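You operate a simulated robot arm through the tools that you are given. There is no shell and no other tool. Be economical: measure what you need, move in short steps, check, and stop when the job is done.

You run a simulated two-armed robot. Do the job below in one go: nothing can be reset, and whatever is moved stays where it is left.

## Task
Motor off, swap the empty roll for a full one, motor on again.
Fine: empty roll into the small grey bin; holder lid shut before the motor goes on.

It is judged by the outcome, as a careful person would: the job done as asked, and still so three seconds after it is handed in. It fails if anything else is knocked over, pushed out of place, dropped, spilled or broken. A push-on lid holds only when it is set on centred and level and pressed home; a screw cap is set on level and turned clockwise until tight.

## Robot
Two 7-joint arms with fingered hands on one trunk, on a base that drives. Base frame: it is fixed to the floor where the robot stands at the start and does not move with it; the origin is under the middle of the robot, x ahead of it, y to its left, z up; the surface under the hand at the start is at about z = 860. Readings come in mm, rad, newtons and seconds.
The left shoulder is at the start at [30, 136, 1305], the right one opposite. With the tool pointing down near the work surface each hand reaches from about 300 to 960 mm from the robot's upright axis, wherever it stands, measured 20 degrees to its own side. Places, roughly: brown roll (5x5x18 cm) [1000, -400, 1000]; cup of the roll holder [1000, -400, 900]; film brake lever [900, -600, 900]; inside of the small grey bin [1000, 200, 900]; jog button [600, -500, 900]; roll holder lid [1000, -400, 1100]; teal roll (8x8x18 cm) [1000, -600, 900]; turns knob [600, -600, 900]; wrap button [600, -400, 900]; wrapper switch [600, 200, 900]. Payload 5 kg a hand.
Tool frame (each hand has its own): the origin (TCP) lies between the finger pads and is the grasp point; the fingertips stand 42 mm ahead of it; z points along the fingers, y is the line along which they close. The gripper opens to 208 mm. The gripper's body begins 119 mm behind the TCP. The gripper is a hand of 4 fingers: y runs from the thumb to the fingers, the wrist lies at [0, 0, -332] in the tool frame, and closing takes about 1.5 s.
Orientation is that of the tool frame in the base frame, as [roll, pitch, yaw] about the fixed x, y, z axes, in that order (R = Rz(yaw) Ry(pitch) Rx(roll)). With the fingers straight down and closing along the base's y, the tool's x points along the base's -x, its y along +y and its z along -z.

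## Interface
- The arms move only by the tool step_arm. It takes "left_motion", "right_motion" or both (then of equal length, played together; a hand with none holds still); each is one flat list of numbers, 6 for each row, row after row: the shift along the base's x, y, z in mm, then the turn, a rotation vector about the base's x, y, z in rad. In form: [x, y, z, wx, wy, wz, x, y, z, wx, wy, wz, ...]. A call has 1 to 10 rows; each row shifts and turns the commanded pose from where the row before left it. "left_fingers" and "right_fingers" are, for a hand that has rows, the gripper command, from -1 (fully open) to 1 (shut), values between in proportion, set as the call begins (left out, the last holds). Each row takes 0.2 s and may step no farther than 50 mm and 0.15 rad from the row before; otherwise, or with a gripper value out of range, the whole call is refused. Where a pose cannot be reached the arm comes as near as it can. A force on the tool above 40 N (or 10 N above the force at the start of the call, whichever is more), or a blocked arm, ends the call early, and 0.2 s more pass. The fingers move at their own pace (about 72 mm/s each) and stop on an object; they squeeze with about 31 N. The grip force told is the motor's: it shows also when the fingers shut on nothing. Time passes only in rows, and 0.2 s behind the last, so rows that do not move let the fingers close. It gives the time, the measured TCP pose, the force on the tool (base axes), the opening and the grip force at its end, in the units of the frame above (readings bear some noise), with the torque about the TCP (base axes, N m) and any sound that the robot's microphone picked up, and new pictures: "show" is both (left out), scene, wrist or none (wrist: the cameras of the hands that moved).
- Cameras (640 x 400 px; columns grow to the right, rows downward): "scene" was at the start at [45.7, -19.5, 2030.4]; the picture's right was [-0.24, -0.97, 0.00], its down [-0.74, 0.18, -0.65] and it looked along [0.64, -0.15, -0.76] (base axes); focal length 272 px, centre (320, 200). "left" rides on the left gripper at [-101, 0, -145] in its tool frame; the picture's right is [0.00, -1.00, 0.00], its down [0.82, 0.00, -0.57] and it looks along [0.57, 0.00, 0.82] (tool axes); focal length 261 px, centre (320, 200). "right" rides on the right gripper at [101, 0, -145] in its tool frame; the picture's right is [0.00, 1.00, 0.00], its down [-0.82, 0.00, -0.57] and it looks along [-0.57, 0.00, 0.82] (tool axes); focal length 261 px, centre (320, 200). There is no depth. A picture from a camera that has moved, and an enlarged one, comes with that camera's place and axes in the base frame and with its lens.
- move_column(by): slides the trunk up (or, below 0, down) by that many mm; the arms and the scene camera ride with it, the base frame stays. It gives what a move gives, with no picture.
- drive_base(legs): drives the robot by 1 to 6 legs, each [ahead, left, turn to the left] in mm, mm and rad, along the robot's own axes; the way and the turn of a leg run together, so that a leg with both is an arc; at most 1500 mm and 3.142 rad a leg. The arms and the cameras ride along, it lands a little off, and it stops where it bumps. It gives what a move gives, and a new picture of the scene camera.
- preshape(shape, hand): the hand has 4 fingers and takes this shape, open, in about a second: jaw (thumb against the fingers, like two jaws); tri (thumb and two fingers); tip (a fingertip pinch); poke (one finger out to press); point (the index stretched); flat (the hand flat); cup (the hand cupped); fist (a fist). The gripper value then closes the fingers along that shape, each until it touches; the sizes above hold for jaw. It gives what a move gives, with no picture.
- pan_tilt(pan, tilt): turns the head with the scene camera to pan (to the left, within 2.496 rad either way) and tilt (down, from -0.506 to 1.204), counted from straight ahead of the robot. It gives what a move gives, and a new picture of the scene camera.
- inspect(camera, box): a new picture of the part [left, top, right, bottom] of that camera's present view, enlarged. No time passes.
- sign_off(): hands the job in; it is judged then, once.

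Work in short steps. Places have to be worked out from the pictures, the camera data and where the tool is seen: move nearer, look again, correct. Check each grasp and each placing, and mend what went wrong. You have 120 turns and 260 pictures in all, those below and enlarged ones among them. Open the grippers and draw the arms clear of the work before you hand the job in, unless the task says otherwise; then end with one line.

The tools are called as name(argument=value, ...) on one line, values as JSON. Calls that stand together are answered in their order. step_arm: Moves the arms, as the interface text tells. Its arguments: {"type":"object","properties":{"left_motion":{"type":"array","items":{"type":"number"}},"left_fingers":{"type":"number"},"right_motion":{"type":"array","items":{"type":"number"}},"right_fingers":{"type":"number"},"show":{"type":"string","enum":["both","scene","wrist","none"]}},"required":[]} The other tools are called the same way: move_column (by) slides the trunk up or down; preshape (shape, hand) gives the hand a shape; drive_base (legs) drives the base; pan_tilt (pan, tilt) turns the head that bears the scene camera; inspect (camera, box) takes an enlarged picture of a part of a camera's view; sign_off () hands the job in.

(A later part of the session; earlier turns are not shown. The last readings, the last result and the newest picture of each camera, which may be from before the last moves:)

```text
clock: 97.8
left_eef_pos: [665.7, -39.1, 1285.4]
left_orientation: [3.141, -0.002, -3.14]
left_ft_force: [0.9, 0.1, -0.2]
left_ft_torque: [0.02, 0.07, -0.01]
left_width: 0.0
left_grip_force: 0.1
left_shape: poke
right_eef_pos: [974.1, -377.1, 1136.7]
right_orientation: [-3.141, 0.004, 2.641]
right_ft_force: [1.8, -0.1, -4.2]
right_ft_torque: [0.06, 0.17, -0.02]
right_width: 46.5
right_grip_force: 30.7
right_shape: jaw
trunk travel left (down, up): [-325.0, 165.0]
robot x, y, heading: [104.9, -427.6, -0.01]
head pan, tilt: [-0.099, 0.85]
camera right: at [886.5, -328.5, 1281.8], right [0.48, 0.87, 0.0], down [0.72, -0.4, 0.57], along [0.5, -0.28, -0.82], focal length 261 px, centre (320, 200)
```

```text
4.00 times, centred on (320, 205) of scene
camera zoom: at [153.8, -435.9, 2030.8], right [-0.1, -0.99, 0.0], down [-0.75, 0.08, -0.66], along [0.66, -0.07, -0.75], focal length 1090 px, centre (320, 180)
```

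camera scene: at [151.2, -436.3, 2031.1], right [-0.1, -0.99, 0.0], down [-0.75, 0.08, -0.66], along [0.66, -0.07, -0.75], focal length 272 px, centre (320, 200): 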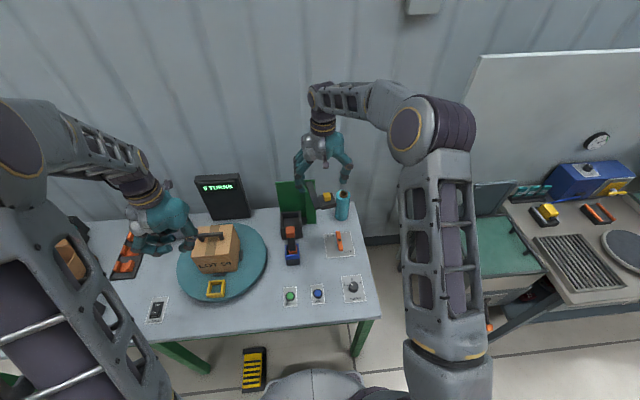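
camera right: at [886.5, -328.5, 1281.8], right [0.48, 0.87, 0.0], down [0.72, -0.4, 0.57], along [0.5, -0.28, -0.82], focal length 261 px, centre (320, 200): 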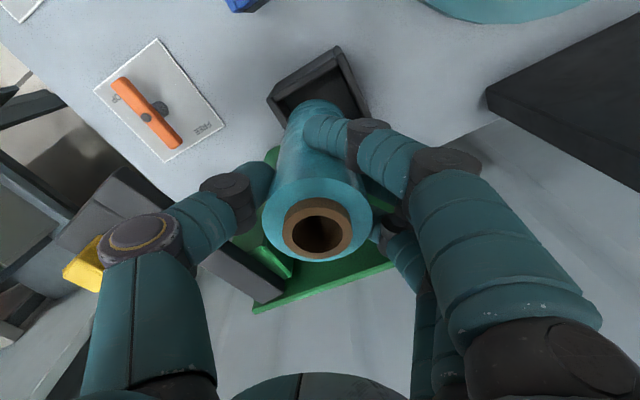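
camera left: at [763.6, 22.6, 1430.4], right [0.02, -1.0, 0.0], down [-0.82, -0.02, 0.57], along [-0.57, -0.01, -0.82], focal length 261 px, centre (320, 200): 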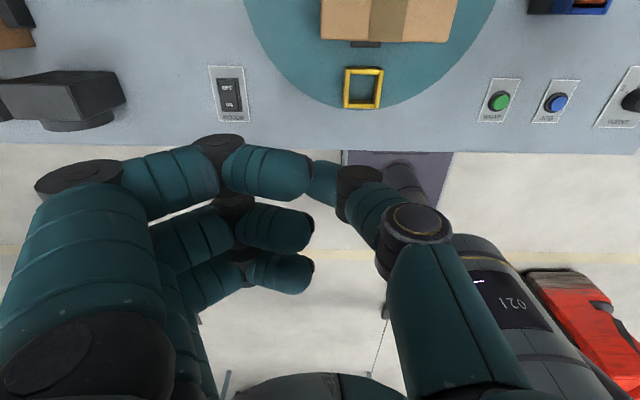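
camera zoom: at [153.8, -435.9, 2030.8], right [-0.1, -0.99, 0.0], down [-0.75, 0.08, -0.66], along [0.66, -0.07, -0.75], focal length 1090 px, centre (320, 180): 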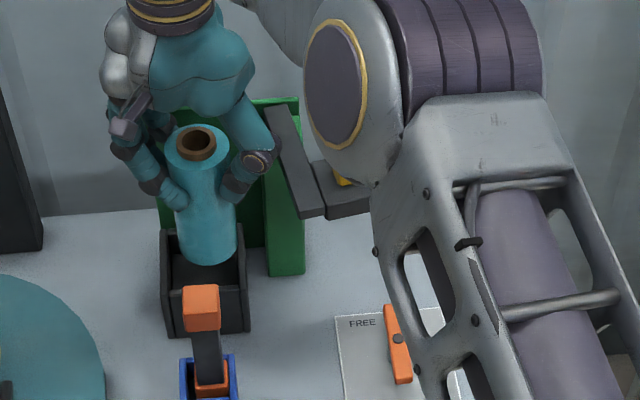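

I zoom tighter to judge the centring in x.

inspect(camera="scene", box=[275, 195, 315, 245])

inspect(camera="right", box=[240, 30, 400, 150])

```text
8.00 times, centred on (295, 220) of scene
camera zoom: at [153.8, -435.9, 2030.8], right [-0.1, -0.99, 0.0], down [-0.75, 0.08, -0.66], along [0.66, -0.07, -0.75], focal length 2180 px, centre (520, 40)
```

zoom: 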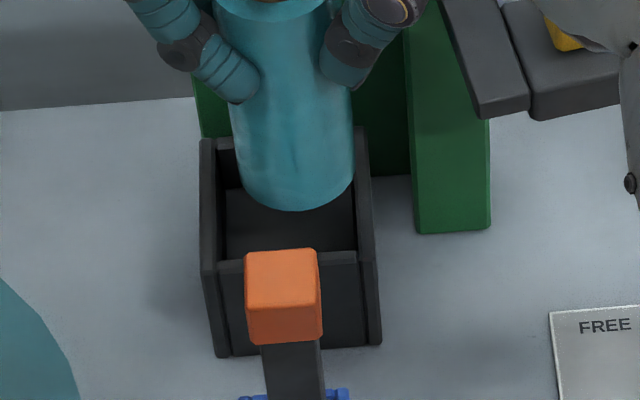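

```text
3.33 times, centred on (320, 90) of right
camera zoom: at [886.5, -328.5, 1281.8], right [0.48, 0.87, 0.0], down [0.72, -0.4, 0.57], along [0.5, -0.28, -0.82], focal length 869 px, centre (320, 567)
```

zoom: 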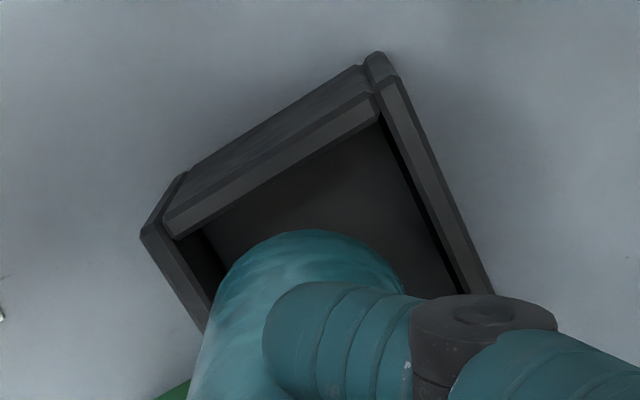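

The roll is within ~5 mm of centre. I nudge (+3,+4) and lower into the cup with force watch.

step_arm(right_motion=[3, 4, -10, 0, 0, 0, 0, 0, -15, 0, 0, 0, 0, 0, -15, 0, 0, 0, 0, 0, -12, 0, 0, 0], show="wrist")

inspect(camera="scene", box=[275, 185, 325, 245])

```text
clock: 98.8
left_eef_pos: [666.1, -40.5, 1286.8]
left_orientation: [-3.142, -0.001, -3.141]
left_ft_force: [-0.6, 0.7, 0.0]
left_ft_torque: [-0.04, 0.04, 0.03]
left_width: 0.0
left_grip_force: 0.1
left_shape: poke
right_eef_pos: [976.2, -372.7, 1083.5]
right_orientation: [3.14, 0.004, 2.641]
right_ft_force: [0.1, 0.3, -5.7]
right_ft_torque: [0.07, 0.06, -0.01]
right_width: 46.3
right_grip_force: 31.1
right_shape: jaw
trunk travel left (down, up): [-325.0, 165.0]
robot x, y, heading: [105.8, -427.5, 0.001]
head pan, tilt: [-0.099, 0.85]
camera right: at [887.6, -324.6, 1228.8], right [0.48, 0.87, 0.0], down [0.72, -0.4, 0.57], along [0.5, -0.28, -0.82], focal length 261 px, centre (320, 200)
```

right: 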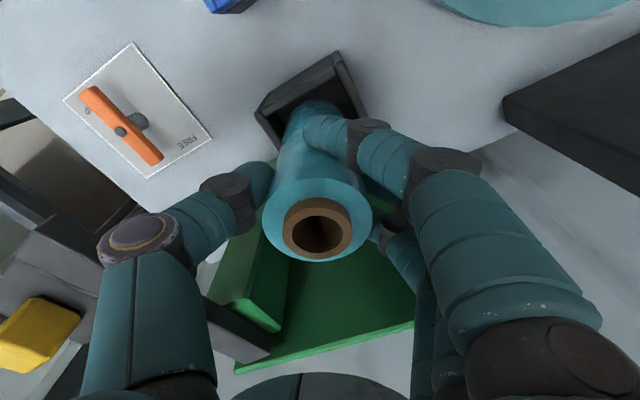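

```text
6.67 times, centred on (300, 215) of scene
camera zoom: at [153.1, -435.7, 2030.9], right [-0.1, -0.99, 0.0], down [-0.75, 0.08, -0.66], along [0.66, -0.07, -0.75], focal length 1816 px, centre (453, 100)
```

zoom: 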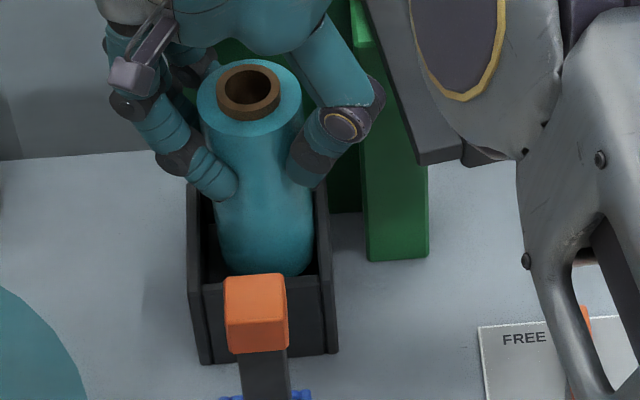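

The roll is inside the cup walls, no contact yet. I keep lowering in small steps.

step_arm(right_motion=[0, 0, -8, 0, 0, 0, 0, 0, -8, 0, 0, 0, 0, 0, -7, 0, 0, 0], show="none")

inspect(camera="right", box=[0, 0, 640, 400])

```text
clock: 99.6
left_eef_pos: [662.6, -39.3, 1288.5]
left_orientation: [-3.141, 0.001, -3.14]
left_ft_force: [0.0, -0.2, -0.4]
left_ft_torque: [0.01, 0.02, -0.02]
left_width: 0.0
left_grip_force: 0.0
left_shape: poke
right_eef_pos: [976.8, -370.7, 1069.7]
right_orientation: [3.138, 0.01, 2.64]
right_ft_force: [-2.9, -1.0, 33.8]
right_ft_torque: [-0.26, -0.05, 0.01]
right_width: 47.1
right_grip_force: 31.1
right_shape: jaw
trunk travel left (down, up): [-325.0, 165.0]
robot x, y, heading: [101.9, -429.3, -0.005]
head pan, tilt: [-0.099, 0.85]
```

```text
1.00 times, centred on (320, 200) of right (not enlarged: the box is as wide or as high as the picture)
camera zoom: at [887.1, -323.3, 1213.0], right [0.48, 0.87, 0.01], down [0.71, -0.4, 0.58], along [0.51, -0.28, -0.81], focal length 261 px, centre (320, 200)
```

zoom: 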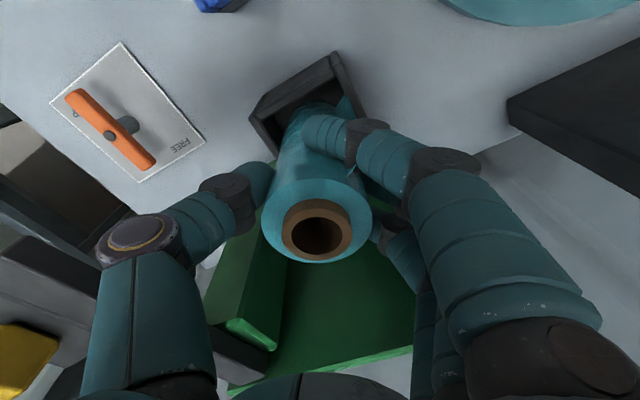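

The roll stands on the cup floor (34 N). I relieve the load and open just enough to release.

step_arm(right_motion=[0, 0, 9, 0, 0, 0, 0, 0, 0, 0, 0, 0, 0, 0, 0, 0, 0, 0, 0, 0, 0, 0, 0, 0], right_fingers=0.12, show="wrist")

inspect(camera="scene", box=[275, 185, 325, 245])

```text
clock: 100.6
left_eef_pos: [664.5, -39.0, 1286.0]
left_orientation: [-3.141, 0.001, 3.141]
left_ft_force: [0.3, -0.3, -0.8]
left_ft_torque: [0.0, 0.01, -0.01]
left_width: 0.0
left_grip_force: 0.2
left_shape: poke
right_eef_pos: [974.7, -372.3, 1070.6]
right_orientation: [-3.141, 0.005, 2.641]
right_ft_force: [-0.4, -0.2, -0.3]
right_ft_torque: [0.04, 0.0, 0.0]
right_width: 90.8
right_grip_force: 0.0
right_shape: jaw
trunk travel left (down, up): [-325.0, 165.0]
robot x, y, heading: [102.4, -429.1, 0.002]
head pan, tilt: [-0.099, 0.85]
camera right: at [887.2, -323.6, 1215.9], right [0.48, 0.87, 0.0], down [0.72, -0.4, 0.57], along [0.5, -0.28, -0.82], focal length 261 px, centre (320, 200)
```

right: 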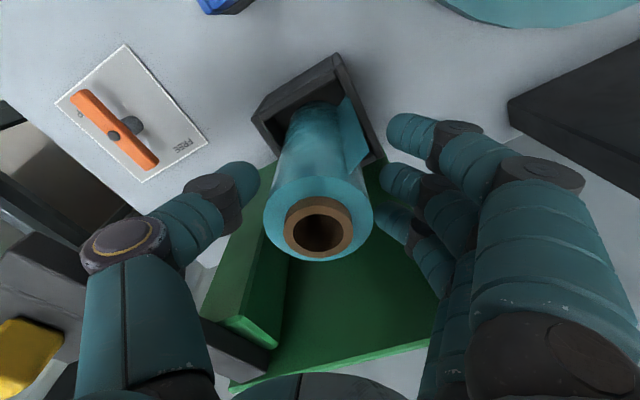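

```text
6.67 times, centred on (300, 215) of scene
camera zoom: at [151.6, -435.6, 2031.0], right [-0.1, -0.99, 0.0], down [-0.75, 0.08, -0.66], along [0.66, -0.07, -0.75], focal length 1816 px, centre (453, 100)
```

zoom: 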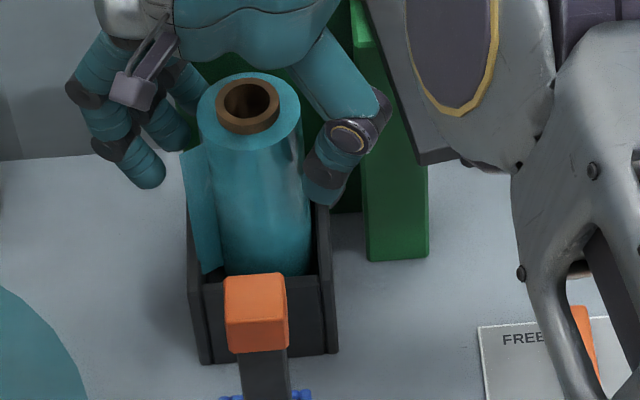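

The roll stands in the cup, its film tail now showing. I rise straight up and clear.

step_arm(right_motion=[0, 0, 30, 0, 0, 0, 0, 0, 45, 0, 0, 0, 0, 0, 45, 0, 0, 0, 0, 0, 45, 0, 0, 0, 0, -30, 20, 0, 0, 0, 0, -45, 0, 0, 0, 0, 0, -45, 0, 0, 0, 0], show="wrist")

inspect(camera="scene", box=[260, 155, 360, 255])

```text
clock: 102.2
left_eef_pos: [662.9, -40.0, 1286.4]
left_orientation: [3.14, -0.001, -3.14]
left_ft_force: [0.5, -1.5, 1.1]
left_ft_torque: [0.25, 0.0, 0.01]
left_width: 0.1
left_grip_force: 0.1
left_shape: poke
right_eef_pos: [974.8, -492.4, 1255.6]
right_orientation: [3.138, 0.003, 2.642]
right_ft_force: [-0.8, 1.2, -0.4]
right_ft_torque: [-0.1, -0.04, 0.04]
right_width: 90.9
right_grip_force: 0.0
right_shape: jaw
trunk travel left (down, up): [-325.0, 165.0]
robot x, y, heading: [101.3, -430.4, -0.004]
head pan, tilt: [-0.099, 0.85]
camera right: at [886.5, -444.4, 1400.5], right [0.48, 0.88, 0.0], down [0.72, -0.4, 0.57], along [0.5, -0.28, -0.82], focal length 261 px, centre (320, 200)
```

right: 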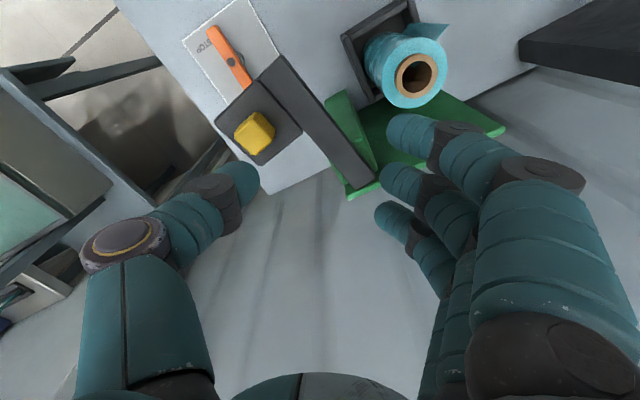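

```text
4.00 times, centred on (310, 205) of scene
camera zoom: at [151.0, -438.5, 2031.0], right [-0.1, -0.99, 0.0], down [-0.75, 0.08, -0.66], along [0.66, -0.07, -0.75], focal length 1090 px, centre (360, 180)
```

zoom: 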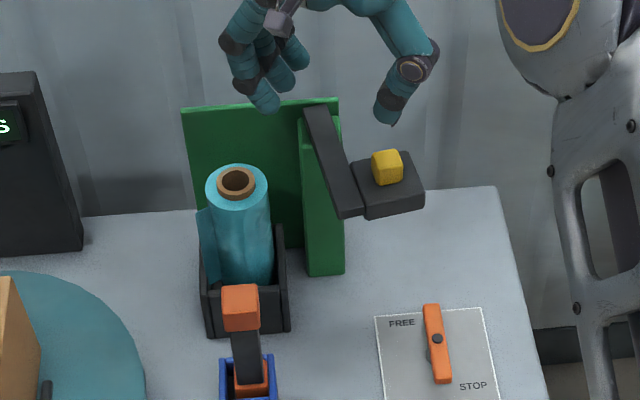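

The roll stands upright. To shut the lid I reverse the earlier path: tip shape, hand yaw back to about -1.48 above the knob.

preshape(hand="right", shape="tip")

step_arm(right_motion=[-4, -4, 0, 0, 0, 0.145, -4, -4, 0, 0, 0, 0.145, -4, -4, 0, 0, 0, 0.145, -4, -4, 0, 0, 0, 0.145, -4, -4, 0, 0, 0, 0.145, -4, -4, 0, 0, 0, 0.145, -4, -4, 0, 0, 0, 0.145, -4, -4, 0, 0, 0, 0.145, -3, -3, 0, 0, 0, 0.145, -2, 0, 0, 0, 0, 0.145], right_fingers=0.4, show="none")

step_arm(right_motion=[0, 0, 0, 0, 0, 0.145, 0, 0, 0, 0, 0, 0.145, 0, 0, 0, 0, 0, 0.145, 0, 0, 0, 0, 0, 0.145, 0, 0, 0, 0, 0, 0.13], show="wrist")

inspect(camera="scene", box=[260, 155, 380, 265])

```text
clock: 103.1
left_eef_pos: [664.6, -39.0, 1287.7]
left_orientation: [3.141, 0.001, 3.141]
left_ft_force: [-0.3, -0.3, 0.8]
left_ft_torque: [0.02, -0.02, 0.01]
left_width: 0.0
left_grip_force: 0.1
left_shape: poke
right_eef_pos: [975.4, -491.0, 1254.8]
right_orientation: [-3.141, 0.003, 2.641]
right_ft_force: [0.4, 0.0, 0.3]
right_ft_torque: [0.02, 0.0, -0.03]
right_width: 208.0
right_grip_force: 0.1
right_shape: tip
trunk travel left (down, up): [-325.0, 165.0]
robot x, y, heading: [101.4, -427.7, -0.002]
head pan, tilt: [-0.099, 0.85]
```

```text
clock: 105.3
left_eef_pos: [663.9, -40.0, 1286.0]
left_orientation: [-3.141, 0.001, -3.141]
left_ft_force: [-0.8, -0.1, -0.1]
left_ft_torque: [0.05, -0.01, -0.02]
left_width: 0.0
left_grip_force: 0.1
left_shape: poke
right_eef_pos: [937.4, -527.9, 1254.8]
right_orientation: [-3.141, 0.004, -2.19]
right_ft_force: [0.0, 0.1, 0.5]
right_ft_torque: [-0.02, -0.01, 0.03]
right_width: 63.0
right_grip_force: 0.1
right_shape: tip
trunk travel left (down, up): [-325.0, 165.0]
robot x, y, heading: [107.2, -424.6, -0.001]
head pan, tilt: [-0.099, 0.85]
```

```text
clock: 106.5
left_eef_pos: [665.1, -39.6, 1286.1]
left_orientation: [3.141, 0.0, -3.139]
left_ft_force: [0.4, 1.1, 0.5]
left_ft_torque: [-0.01, -0.01, 0.03]
left_width: 0.2
left_grip_force: 0.0
left_shape: poke
right_eef_pos: [937.8, -528.0, 1255.5]
right_orientation: [-3.141, 0.005, -1.48]
right_ft_force: [-0.2, -0.4, -0.8]
right_ft_torque: [0.02, 0.02, 0.0]
right_width: 62.7
right_grip_force: 0.1
right_shape: tip
trunk travel left (down, up): [-325.0, 165.0]
robot x, y, heading: [103.3, -431.0, -0.0]
head pan, tilt: [-0.099, 0.85]
camera right: at [947.4, -629.5, 1400.7], right [-1.0, -0.09, 0.0], down [-0.07, 0.82, 0.57], along [-0.05, 0.57, -0.82], focal length 261 px, centre (320, 200)
```

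right: 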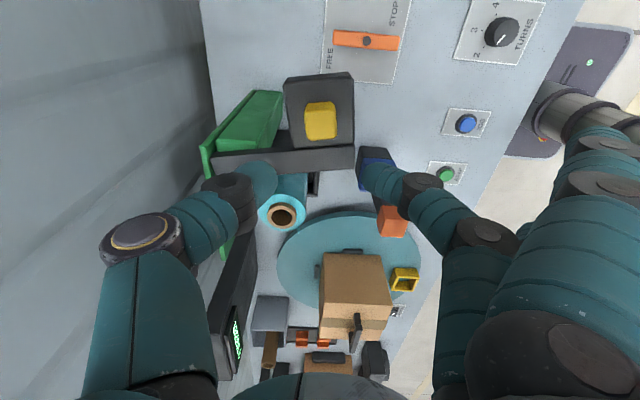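

```text
3.64 times, centred on (320, 210) of scene
camera zoom: at [151.6, -436.0, 2031.0], right [-0.1, -0.99, 0.0], down [-0.75, 0.08, -0.66], along [0.66, -0.07, -0.75], focal length 991 px, centre (320, 164)
```

zoom: 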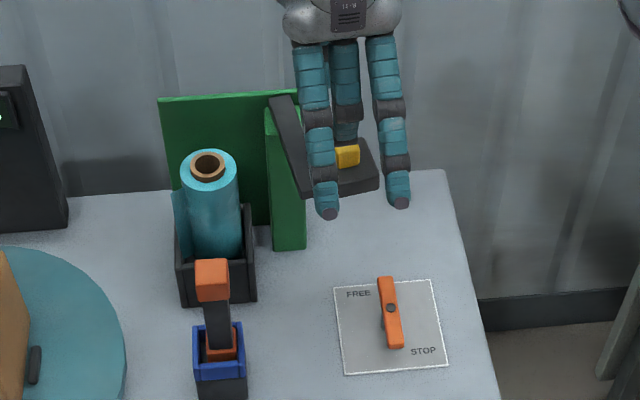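

The knob is about 18 mm further to -y than before. I correct, and descend to gripping height (TCP z≈1180).

step_arm(right_motion=[2, -18, -20, 0, 0, 0.08, 0, 0, -20, 0, 0, 0, 0, 0, -20, 0, 0, 0], show="wrist")

inspect(camera="right", box=[240, 100, 400, 250])

```text
clock: 107.3
left_eef_pos: [663.8, -40.3, 1285.7]
left_orientation: [-3.141, -0.001, 3.141]
left_ft_force: [0.1, -0.7, 0.9]
left_ft_torque: [0.07, 0.04, 0.0]
left_width: 0.0
left_grip_force: 0.1
left_shape: poke
right_eef_pos: [940.2, -546.2, 1195.6]
right_orientation: [3.141, 0.005, -1.402]
right_ft_force: [1.0, -0.6, 0.5]
right_ft_torque: [0.05, 0.05, -0.03]
right_width: 63.1
right_grip_force: 0.0
right_shape: tip
trunk travel left (down, up): [-325.0, 165.0]
robot x, y, heading: [103.8, -427.2, -0.002]
head pan, tilt: [-0.099, 0.85]
camera right: at [958.0, -646.6, 1340.8], right [-0.99, -0.16, 0.0], down [-0.13, 0.81, 0.58], along [-0.09, 0.57, -0.82], focal length 261 px, centre (320, 200)
```

right: 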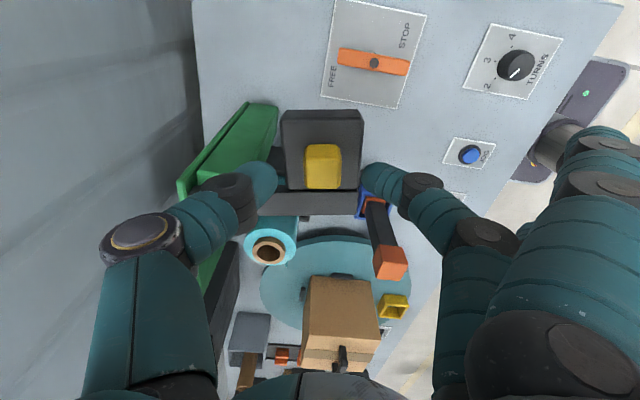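

```text
2.67 times, centred on (320, 175) of right
camera zoom: at [958.0, -646.6, 1340.8], right [-0.99, -0.16, 0.0], down [-0.13, 0.81, 0.58], along [-0.09, 0.57, -0.82], focal length 695 px, centre (320, 267)
```

zoom: 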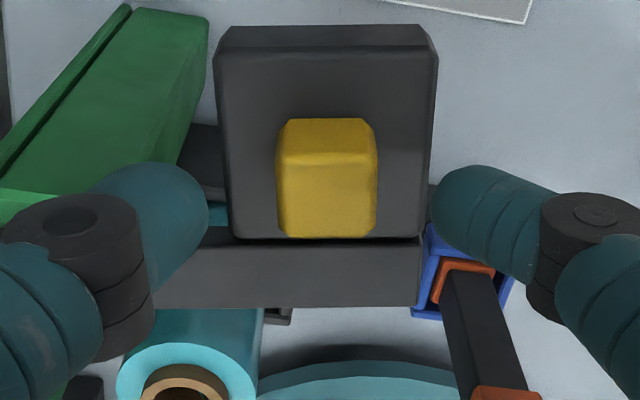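

Well aligned; I lower 18 mm and close on the knob.

step_arm(right_motion=[-2, 0, -10, 0, 0, 0, 0, 0, -9, 0, 0, 0], show="none")

step_arm(right_motion=[0, 0, 0, 0, 0, 0, 0, 0, 0, 0, 0, 0, 0, 0, 0, 0, 0, 0, 0, 0, 0, 0, 0, 0], right_fingers=1, show="none")

inspect(camera="right", box=[240, 100, 400, 250])

```text
clock: 107.9
left_eef_pos: [664.9, -40.3, 1286.2]
left_orientation: [3.141, 0.001, 3.141]
left_ft_force: [-0.6, -1.1, -0.4]
left_ft_torque: [-0.04, 0.06, 0.02]
left_width: 0.0
left_grip_force: 0.1
left_shape: poke
right_eef_pos: [938.4, -546.2, 1176.8]
right_orientation: [-3.141, 0.004, -1.403]
right_ft_force: [1.2, 0.4, 0.5]
right_ft_torque: [-0.01, 0.02, -0.01]
right_width: 62.8
right_grip_force: 0.0
right_shape: tip
trunk travel left (down, up): [-325.0, 165.0]
robot x, y, heading: [102.9, -428.0, -0.003]
head pan, tilt: [-0.099, 0.85]
```

```text
clock: 108.9
left_eef_pos: [664.8, -38.5, 1286.1]
left_orientation: [3.139, 0.0, 3.141]
left_ft_force: [0.4, 0.7, -0.2]
left_ft_torque: [-0.01, 0.03, 0.0]
left_width: 0.0
left_grip_force: 0.0
left_shape: poke
right_eef_pos: [938.2, -545.1, 1178.0]
right_orientation: [3.139, 0.004, -1.4]
right_ft_force: [-0.4, 1.1, -3.1]
right_ft_torque: [-0.01, 0.01, -0.02]
right_width: 24.4
right_grip_force: 30.7
right_shape: tip
trunk travel left (down, up): [-325.0, 165.0]
robot x, y, heading: [105.3, -426.2, -0.005]
head pan, tilt: [-0.099, 0.85]
```

```text
2.67 times, centred on (320, 175) of right
camera zoom: at [955.5, -645.6, 1321.8], right [-0.99, -0.16, 0.0], down [-0.13, 0.81, 0.57], along [-0.09, 0.57, -0.82], focal length 695 px, centre (320, 267)
```

zoom: 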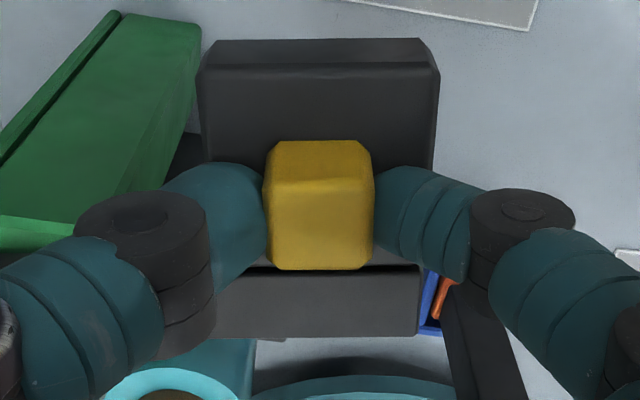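

The knob is gripped. From the data the pivot is at [1036,-482], radius 117. I follow the arc back, first five rows.

step_arm(right_motion=[-7.1, 12.8, 1, 0, 0, -0.125, -5.4, 13.5, 1, 0, 0, -0.125, -3.8, 14.1, 0, 0, 0, -0.125, -1.9, 14.5, 0, 0, 0, -0.125, -0.1, 14.6, 0, 0, 0, -0.125], show="wrist")

inspect(camera="scene", box=[260, 155, 380, 265])

```text
clock: 110.1
left_eef_pos: [665.5, -39.1, 1284.7]
left_orientation: [-3.141, -0.001, -3.142]
left_ft_force: [0.9, -0.2, 0.0]
left_ft_torque: [-0.02, -0.01, 0.01]
left_width: 0.0
left_grip_force: 0.2
left_shape: poke
right_eef_pos: [920.0, -474.9, 1178.0]
right_orientation: [3.139, 0.001, -2.025]
right_ft_force: [-11.4, -0.5, -19.8]
right_ft_torque: [0.01, 0.45, -0.14]
right_width: 22.5
right_grip_force: 31.0
right_shape: tip
trunk travel left (down, up): [-325.0, 165.0]
robot x, y, heading: [103.2, -425.1, 0.001]
head pan, tilt: [-0.099, 0.85]
camera right: at [875.0, -566.0, 1323.3], right [-0.89, 0.45, 0.0], down [0.37, 0.73, 0.57], along [0.25, 0.51, -0.82], focal length 261 px, centre (320, 200)
```

right: 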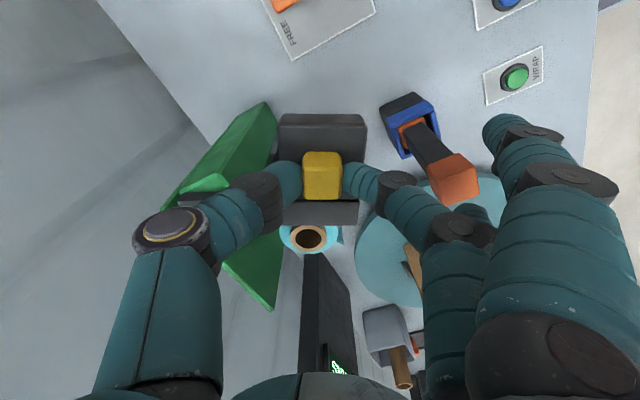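

```text
3.64 times, centred on (320, 210) of scene
camera zoom: at [152.2, -435.3, 2030.9], right [-0.1, -0.99, 0.0], down [-0.75, 0.08, -0.66], along [0.66, -0.07, -0.75], focal length 991 px, centre (320, 164)
```

zoom: 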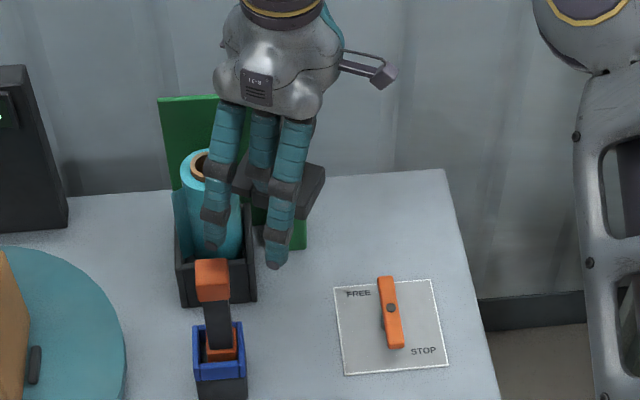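

The lid follows. I relieve the upward pull by lowering slightly and continue four rows.

step_arm(right_motion=[1.7, 14.5, -2, 0, 0, -0.125, 3.5, 14.2, -1, 0, 0, -0.125, 5.2, 13.7, 0, 0, 0, -0.125, 6.9, 12.8, 0, 0, 0, -0.125], show="wrist")

inspect(camera="scene", box=[260, 155, 380, 265])

```text
clock: 111.1
left_eef_pos: [664.2, -38.2, 1285.3]
left_orientation: [-3.141, 0.001, 3.141]
left_ft_force: [0.2, 0.6, 0.0]
left_ft_torque: [-0.07, 0.02, 0.02]
left_width: 0.0
left_grip_force: 0.1
left_shape: poke
right_eef_pos: [936.7, -417.1, 1177.4]
right_orientation: [-3.14, 0.004, -2.53]
right_ft_force: [-14.1, 6.9, -7.7]
right_ft_torque: [0.32, 0.51, -0.29]
right_width: 22.4
right_grip_force: 31.0
right_shape: tip
trunk travel left (down, up): [-325.0, 165.0]
robot x, y, heading: [101.2, -427.5, -0.001]
head pan, tilt: [-0.099, 0.85]
camera right: at [854.7, -477.2, 1322.8], right [-0.57, 0.82, 0.0], down [0.67, 0.47, 0.58], along [0.47, 0.33, -0.82], focal length 261 px, centre (320, 200)
```

right: 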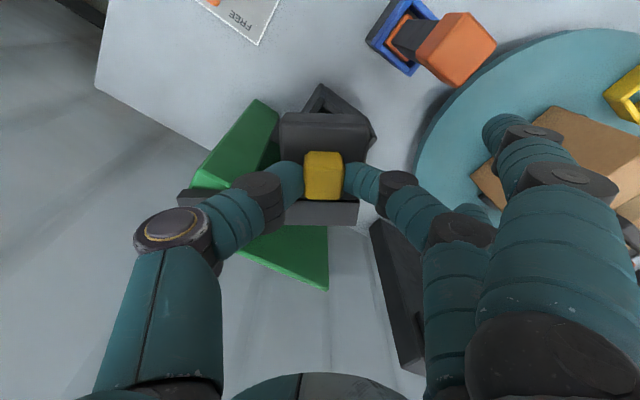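

```text
3.64 times, centred on (320, 210) of scene
camera zoom: at [151.4, -433.9, 2031.0], right [-0.1, -0.99, 0.0], down [-0.75, 0.08, -0.66], along [0.66, -0.07, -0.75], focal length 991 px, centre (320, 164)
```

zoom: 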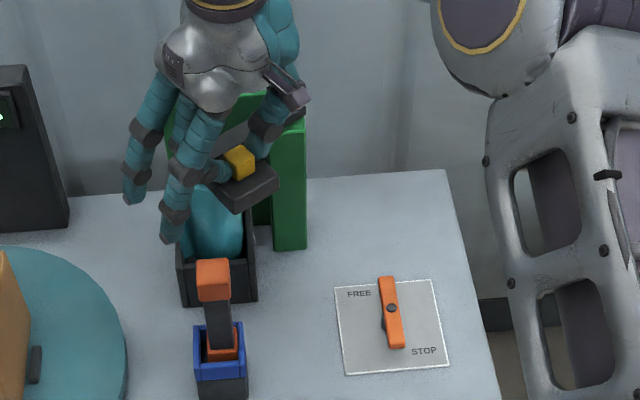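

The pad passes cleanly over the roll. Last rows to shut it.

step_arm(right_motion=[8.4, 12.0, 0, 0, 0, -0.125, 9.9, 10.8, 0, 0, 0, -0.125, 11.2, 9.4, 0, 0, 0, -0.125, 12.2, 8.0, 0, 0, 0, -0.125, 10.8, 5.4, 0, 0, 0, -0.1], show="wrist")

inspect(camera="scene", box=[260, 145, 360, 245])

```text
clock: 112.3
left_eef_pos: [660.2, -40.1, 1288.0]
left_orientation: [-3.141, 0.001, -3.141]
left_ft_force: [0.6, -1.0, 0.1]
left_ft_torque: [0.03, -0.1, -0.01]
left_width: 0.2
left_grip_force: 0.1
left_shape: poke
right_eef_pos: [986.6, -375.2, 1178.3]
right_orientation: [-3.14, 0.003, -3.127]
right_ft_force: [-25.2, 5.8, -0.1]
right_ft_torque: [0.34, 0.63, 0.25]
right_width: 23.2
right_grip_force: 31.3
right_shape: tip
trunk travel left (down, up): [-325.0, 165.0]
robot x, y, heading: [106.7, -425.1, -0.005]
head pan, tilt: [-0.099, 0.85]
camera right: at [885.2, -377.1, 1322.7], right [-0.01, 1.0, 0.0], down [0.82, 0.01, 0.57], along [0.57, 0.0, -0.82], focal length 261 px, centre (320, 200)
```

right: 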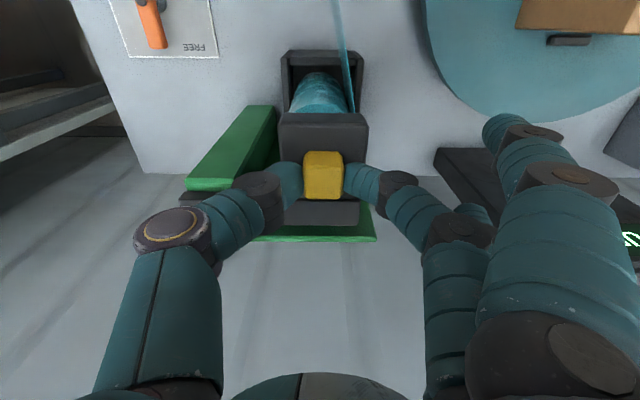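

```text
4.00 times, centred on (310, 195) of scene
camera zoom: at [146.2, -436.0, 2031.1], right [-0.1, -0.99, 0.0], down [-0.75, 0.08, -0.66], along [0.66, -0.07, -0.75], focal length 1090 px, centre (360, 220)
```

zoom: 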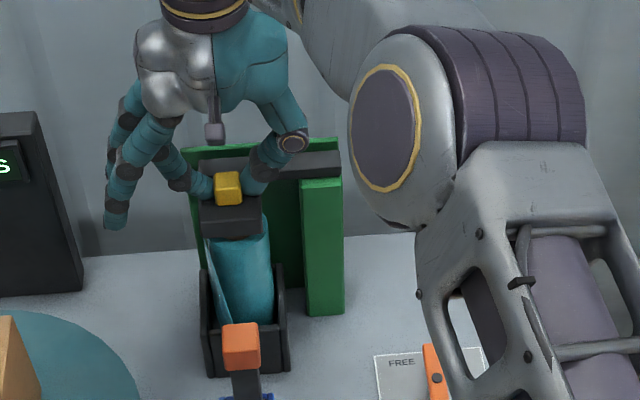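

The lid is at its stop (25 N) and the film now runs from the roll. I nudge +2 mm, release, and rise.

step_arm(right_motion=[2, 1, 0, 0, 0, 0, 0, 0, 0, 0, 0, 0], show="none")

step_arm(right_motion=[0, 0, 0, 0, 0, 0, 0, 0, 0, 0, 0, 0, 0, 0, 20, 0, 0, 0, 0, 0, 40, 0, 0, 0, 0, 0, 40, 0, 0, 0, -30, 0, 30, 0, 0, 0, -45, -20, 0, 0, 0, 0], right_fingers=0.2, show="wrist")

inspect(camera="scene", box=[240, 145, 360, 265])

inspect(camera="right", box=[220, 60, 420, 230])

```text
clock: 113.0
left_eef_pos: [662.9, -40.0, 1286.8]
left_orientation: [-3.14, 0.001, -3.141]
left_ft_force: [0.4, -0.1, -0.4]
left_ft_torque: [0.0, 0.11, 0.02]
left_width: 0.1
left_grip_force: 0.1
left_shape: poke
right_eef_pos: [986.1, -374.3, 1177.5]
right_orientation: [-3.141, -0.006, -3.125]
right_ft_force: [-20.2, -2.0, 12.2]
right_ft_torque: [-0.05, 0.56, 0.05]
right_width: 24.6
right_grip_force: 31.1
right_shape: tip
trunk travel left (down, up): [-325.0, 165.0]
robot x, y, heading: [102.4, -428.2, 0.001]
head pan, tilt: [-0.099, 0.85]
stopped in row 2 (right hand): the force on the tool passed its limit at 42 N (the readings are from after the stop); the commanded pose is now the measured one
```

```text
clock: 114.6
left_eef_pos: [660.8, -42.8, 1287.8]
left_orientation: [3.14, 0.001, 3.141]
left_ft_force: [-1.2, -1.6, 0.7]
left_ft_torque: [0.15, -0.15, 0.0]
left_width: 0.1
left_grip_force: 0.0
left_shape: poke
right_eef_pos: [914.7, -396.9, 1309.2]
right_orientation: [3.14, -0.001, -3.128]
right_ft_force: [-0.8, -1.0, 0.1]
right_ft_torque: [0.07, -0.16, 0.01]
right_width: 82.6
right_grip_force: 0.1
right_shape: tip
trunk travel left (down, up): [-325.0, 165.0]
robot x, y, heading: [104.0, -428.0, -0.006]
head pan, tilt: [-0.099, 0.85]
camera right: at [814.1, -398.5, 1454.8], right [-0.01, 1.0, 0.0], down [0.82, 0.01, 0.57], along [0.57, 0.01, -0.82], focal length 261 px, centre (320, 200)
```

right: 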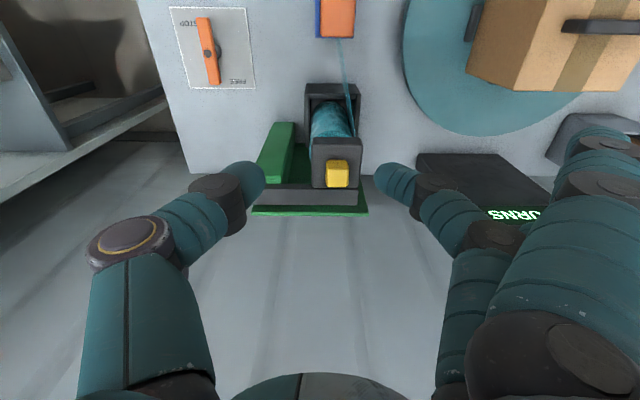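

```text
3.33 times, centred on (300, 205) of scene
camera zoom: at [148.0, -438.9, 2031.1], right [-0.1, -0.99, 0.0], down [-0.75, 0.08, -0.66], along [0.66, -0.07, -0.75], focal length 908 px, centre (387, 183)
```

zoom: 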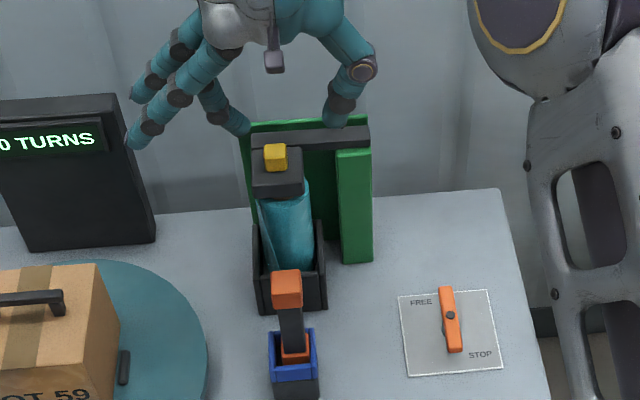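

```text
2.35 times, centred on (320, 145) of right
camera zoom: at [814.1, -398.5, 1454.8], right [-0.01, 1.0, 0.0], down [0.82, 0.01, 0.57], along [0.57, 0.01, -0.82], focal length 613 px, centre (320, 329)
```

zoom: 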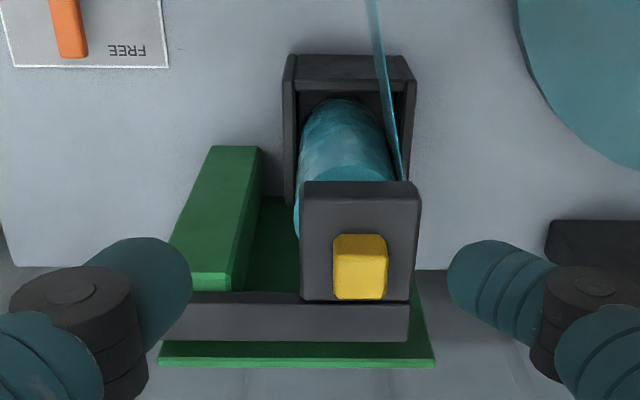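

The lid is fully shut over the new roll. I retract the right hand, then drive back to the start position to reach the motor switch.

step_arm(right_motion=[-40, -25, 10, 0, 0, 0, -40, -25, 10, 0, 0, 0, -40, -25, 10, 0, 0, 0, -40, -25, 10, 0, 0, 0], show="none")

drive_base(legs=[[-105, 0, 0], [0, 430, 0]])

```text
clock: 115.6
left_eef_pos: [660.0, -40.7, 1288.6]
left_orientation: [3.14, 0.002, 3.14]
left_ft_force: [-1.6, -0.2, 1.7]
left_ft_torque: [0.15, -0.25, 0.01]
left_width: 0.2
left_grip_force: 0.1
left_shape: poke
right_eef_pos: [750.7, -498.7, 1347.3]
right_orientation: [-3.141, -0.001, -3.125]
right_ft_force: [-1.8, -1.1, 0.5]
right_ft_torque: [0.15, -0.23, 0.02]
right_width: 82.7
right_grip_force: 0.0
right_shape: tip
trunk travel left (down, up): [-325.0, 165.0]
robot x, y, heading: [104.7, -430.9, -0.003]
head pan, tilt: [-0.099, 0.85]
```

```text
clock: 119.0
left_eef_pos: [558.8, 399.7, 1285.4]
left_orientation: [3.14, 0.001, -3.137]
left_ft_force: [-0.3, 0.3, -0.1]
left_ft_torque: [-0.04, 0.0, -0.02]
left_width: 0.0
left_grip_force: 0.1
left_shape: poke
right_eef_pos: [650.2, -57.3, 1345.0]
right_orientation: [-3.139, -0.002, -3.123]
right_ft_force: [-0.4, 0.6, 0.2]
right_ft_torque: [-0.03, -0.01, -0.03]
right_width: 82.6
right_grip_force: 0.0
right_shape: tip
trunk travel left (down, up): [-325.0, 165.0]
robot x, y, heading: [0.4, 11.2, 0.004]
head pan, tilt: [-0.099, 0.85]
camera scene: at [46.5, 1.1, 2031.0], right [-0.1, -1.0, 0.0], down [-0.75, 0.07, -0.66], along [0.66, -0.06, -0.75], focal length 272 px, centre (320, 200)
```

scene: 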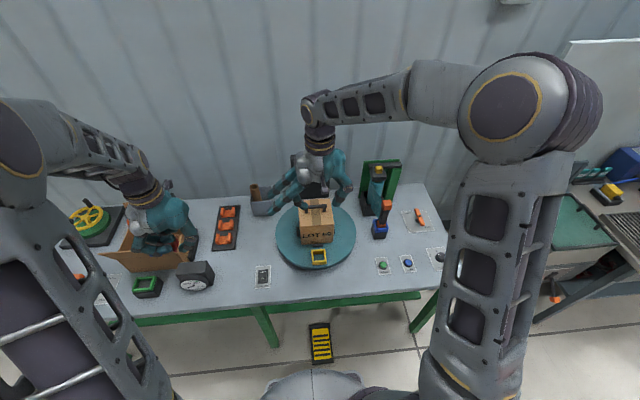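

I swing the right hand outward, and bring the left hand over the ON end of the rocker (about [611,208]).

step_arm(left_motion=[8, -35, 0, 0, 0, 0, 8, -35, 0, 0, 0, 0, 9, -35, 0, 0, 0, 0, 9, -35, 0, 0, 0, 0, 9, -35, 0, 0, 0, 0, 9, -17, -20, 0, 0, 0, 0, 0, -50, 0, 0, 0, 0, 0, -50, 0, 0, 0, 0, 0, -50, 0, 0, 0, 0, 0, -50, 0, 0, 0], right_motion=[0, -40, 0, 0, 0, 0, 0, -40, 0, 0, 0, 0, 0, -40, 0, 0, 0, 0, 0, -40, 0, 0, 0, 0, 0, -40, 0, 0, 0, 0, 0, -40, 0, 0, 0, 0, 0, -40, 0, 0, 0, 0, 0, -40, 0, 0, 0, 0, 0, -20, 0, 0, 0, 0, 0, -20, 0, 0, 0, 0], show="scene")

inspect(camera="left", box=[240, 50, 400, 220])

inspect(camera="scene", box=[220, 230, 310, 310])

```text
clock: 121.2
left_eef_pos: [611.3, 208.0, 1067.7]
left_orientation: [3.141, -0.001, -3.137]
left_ft_force: [1.2, -0.2, 0.5]
left_ft_torque: [0.1, 0.16, 0.0]
left_width: 0.1
left_grip_force: 0.0
left_shape: poke
right_eef_pos: [652.7, -418.1, 1343.9]
right_orientation: [3.141, -0.004, -3.12]
right_ft_force: [1.3, 0.2, -0.7]
right_ft_torque: [0.0, 0.13, -0.05]
right_width: 82.7
right_grip_force: 0.1
right_shape: tip
trunk travel left (down, up): [-325.0, 165.0]
robot x, y, heading: [-3.3, 9.0, 0.002]
head pan, tilt: [-0.099, 0.85]
camera scene: at [49.2, -0.4, 2030.8], right [-0.1, -1.0, 0.0], down [-0.75, 0.07, -0.66], along [0.66, -0.06, -0.75], focal length 272 px, centre (320, 200)
```

scene: 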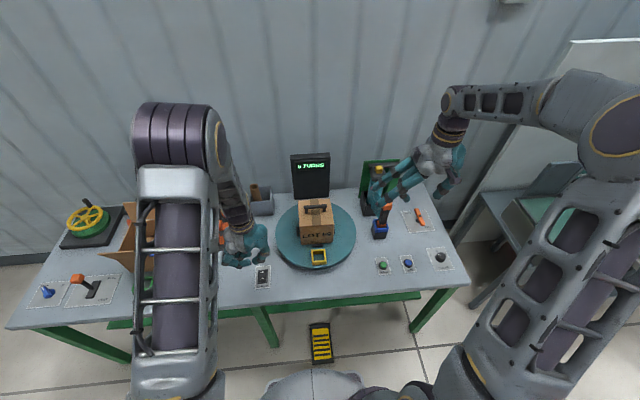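

```text
2.35 times, centred on (320, 135) of left
camera zoom: at [713.5, 208.1, 1212.0], right [0.01, -1.0, 0.0], down [-0.82, -0.01, 0.57], along [-0.57, 0.0, -0.82], focal length 613 px, centre (320, 353)
```

zoom: 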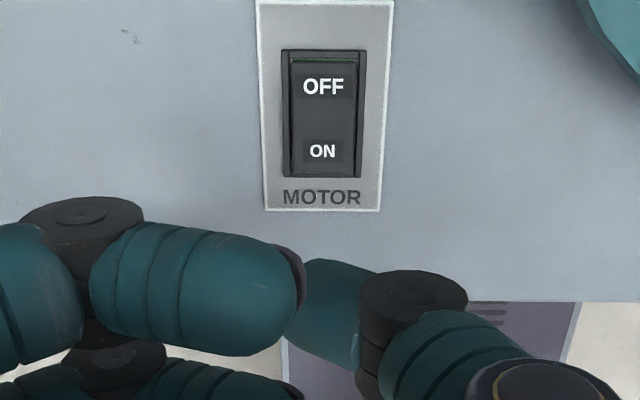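

```text
5.00 times, centred on (265, 270) of scene
camera zoom: at [49.2, -0.4, 2030.8], right [-0.1, -1.0, 0.0], down [-0.75, 0.07, -0.66], along [0.66, -0.06, -0.75], focal length 1362 px, centre (595, -150)
```

zoom: 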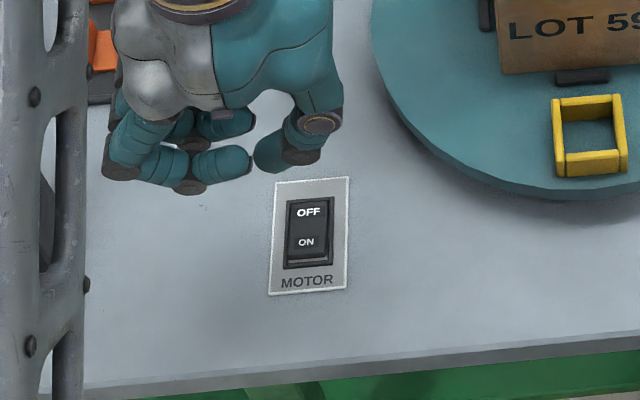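

The ON end is at x≈607. I shift 4 mm and descend, then press gently.

step_arm(left_motion=[-4, 0, -45, 0, 0, 0, 0, 0, -45, 0, 0, 0, 0, 0, -40, 0, 0, 0], show="none")

inspect(camera="scene", box=[220, 230, 310, 310])

step_arm(left_motion=[0, 0, -6, 0, 0, 0, 0, 0, -6, 0, 0, 0, 0, 0, -5, 0, 0, 0, 0, 0, -5, 0, 0, 0], show="none")

```text
clock: 122.0
left_eef_pos: [605.8, 207.1, 935.1]
left_orientation: [-3.141, 0.0, -3.137]
left_ft_force: [2.3, -0.5, -0.1]
left_ft_torque: [-0.03, 0.14, 0.01]
left_width: 0.0
left_grip_force: 0.1
left_shape: poke
right_eef_pos: [651.8, -417.6, 1344.0]
right_orientation: [-3.14, -0.003, -3.124]
right_ft_force: [1.3, -0.1, -0.4]
right_ft_torque: [-0.07, 0.06, 0.0]
right_width: 82.7
right_grip_force: 0.0
right_shape: tip
trunk travel left (down, up): [-325.0, 165.0]
robot x, y, heading: [0.5, 12.3, 0.002]
head pan, tilt: [-0.099, 0.85]
```

```text
5.00 times, centred on (265, 270) of scene
camera zoom: at [47.5, 1.1, 2030.9], right [-0.1, -1.0, 0.0], down [-0.75, 0.07, -0.66], along [0.66, -0.06, -0.75], focal length 1362 px, centre (595, -150)
```

zoom: 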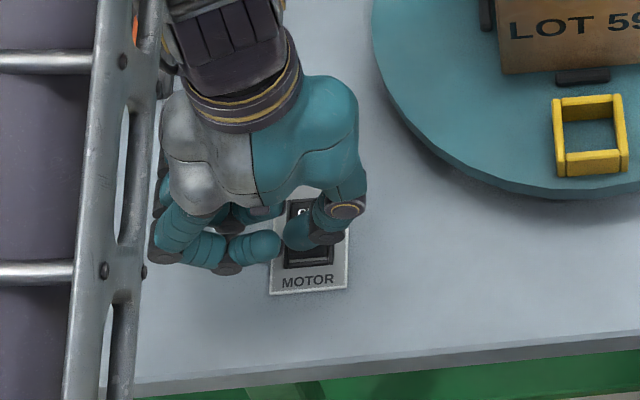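

```text
clock: 123.0
left_eef_pos: [605.5, 205.8, 915.1]
left_orientation: [3.14, 0.002, -3.139]
left_ft_force: [-1.8, -3.1, 12.8]
left_ft_torque: [-0.01, -0.06, -0.04]
left_width: 0.2
left_grip_force: 0.0
left_shape: poke
right_eef_pos: [649.5, -419.1, 1345.2]
right_orientation: [-3.14, -0.002, -3.122]
right_ft_force: [-0.4, 0.2, 0.3]
right_ft_torque: [0.03, 0.0, -0.04]
right_width: 82.8
right_grip_force: 0.0
right_shape: tip
trunk travel left (down, up): [-325.0, 165.0]
robot x, y, heading: [0.8, 9.7, 0.001]
head pan, tilt: [-0.099, 0.85]
```

Contact at 13 N; I press 4 mm more to about 30 N, then rise and look.

step_arm(left_motion=[0, 0, -2, 0, 0, 0, 0, 0, -2, 0, 0, 0], show="none")

step_arm(left_motion=[0, 0, 30, 0, 0, 0, 0, 0, 45, 0, 0, 0, 0, 0, 45, 0, 0, 0, 0, 0, 45, 0, 0, 0], show="none")

inspect(camera="left", box=[260, 50, 380, 180])

inspect(camera="scene", box=[240, 250, 290, 300])

```text
clock: 123.6
left_eef_pos: [606.1, 203.0, 914.0]
left_orientation: [-3.138, 0.0, -3.136]
left_ft_force: [-10.0, -6.4, 32.0]
left_ft_torque: [0.03, 0.15, 0.05]
left_width: 0.0
left_grip_force: 0.1
left_shape: poke
right_eef_pos: [649.4, -419.0, 1345.4]
right_orientation: [-3.139, -0.001, -3.123]
right_ft_force: [0.6, 0.6, 0.6]
right_ft_torque: [-0.06, 0.06, 0.02]
right_width: 82.7
right_grip_force: 0.0
right_shape: tip
trunk travel left (down, up): [-325.0, 165.0]
robot x, y, heading: [-4.4, 7.0, 0.003]
head pan, tilt: [-0.099, 0.85]
stopped in row 2 (left hand): the force on the tool passed its limit at 42 N (the readings are from after the stop); the commanded pose is now the measured one
```

```text
clock: 124.6
left_eef_pos: [604.9, 207.0, 1078.6]
left_orientation: [-3.139, 0.002, -3.136]
left_ft_force: [-1.5, 0.5, 0.2]
left_ft_torque: [0.03, -0.19, -0.01]
left_width: 0.1
left_grip_force: 0.1
left_shape: poke
right_eef_pos: [648.2, -419.2, 1346.0]
right_orientation: [-3.139, 0.0, -3.124]
right_ft_force: [-0.4, -0.2, 0.3]
right_ft_torque: [0.1, -0.14, 0.01]
right_width: 82.7
right_grip_force: 0.1
right_shape: tip
trunk travel left (down, up): [-325.0, 165.0]
robot x, y, heading: [-0.9, 7.2, 0.0]
head pan, tilt: [-0.099, 0.85]
```

```text
3.08 times, centred on (320, 115) of left
camera zoom: at [705.8, 206.5, 1223.2], right [0.01, -1.0, 0.0], down [-0.82, -0.01, 0.57], along [-0.57, -0.01, -0.82], focal length 802 px, centre (320, 462)
```

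zoom: 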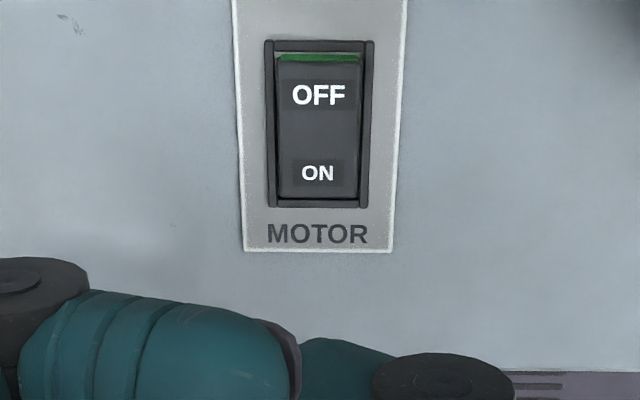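

```text
8.00 times, centred on (265, 275) of scene
camera zoom: at [43.6, -0.6, 2031.1], right [-0.1, -1.0, 0.0], down [-0.75, 0.07, -0.66], along [0.66, -0.06, -0.75], focal length 2180 px, centre (760, -400)
```

zoom: 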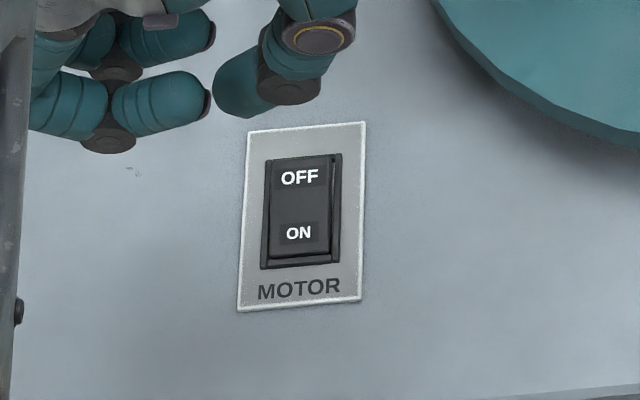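

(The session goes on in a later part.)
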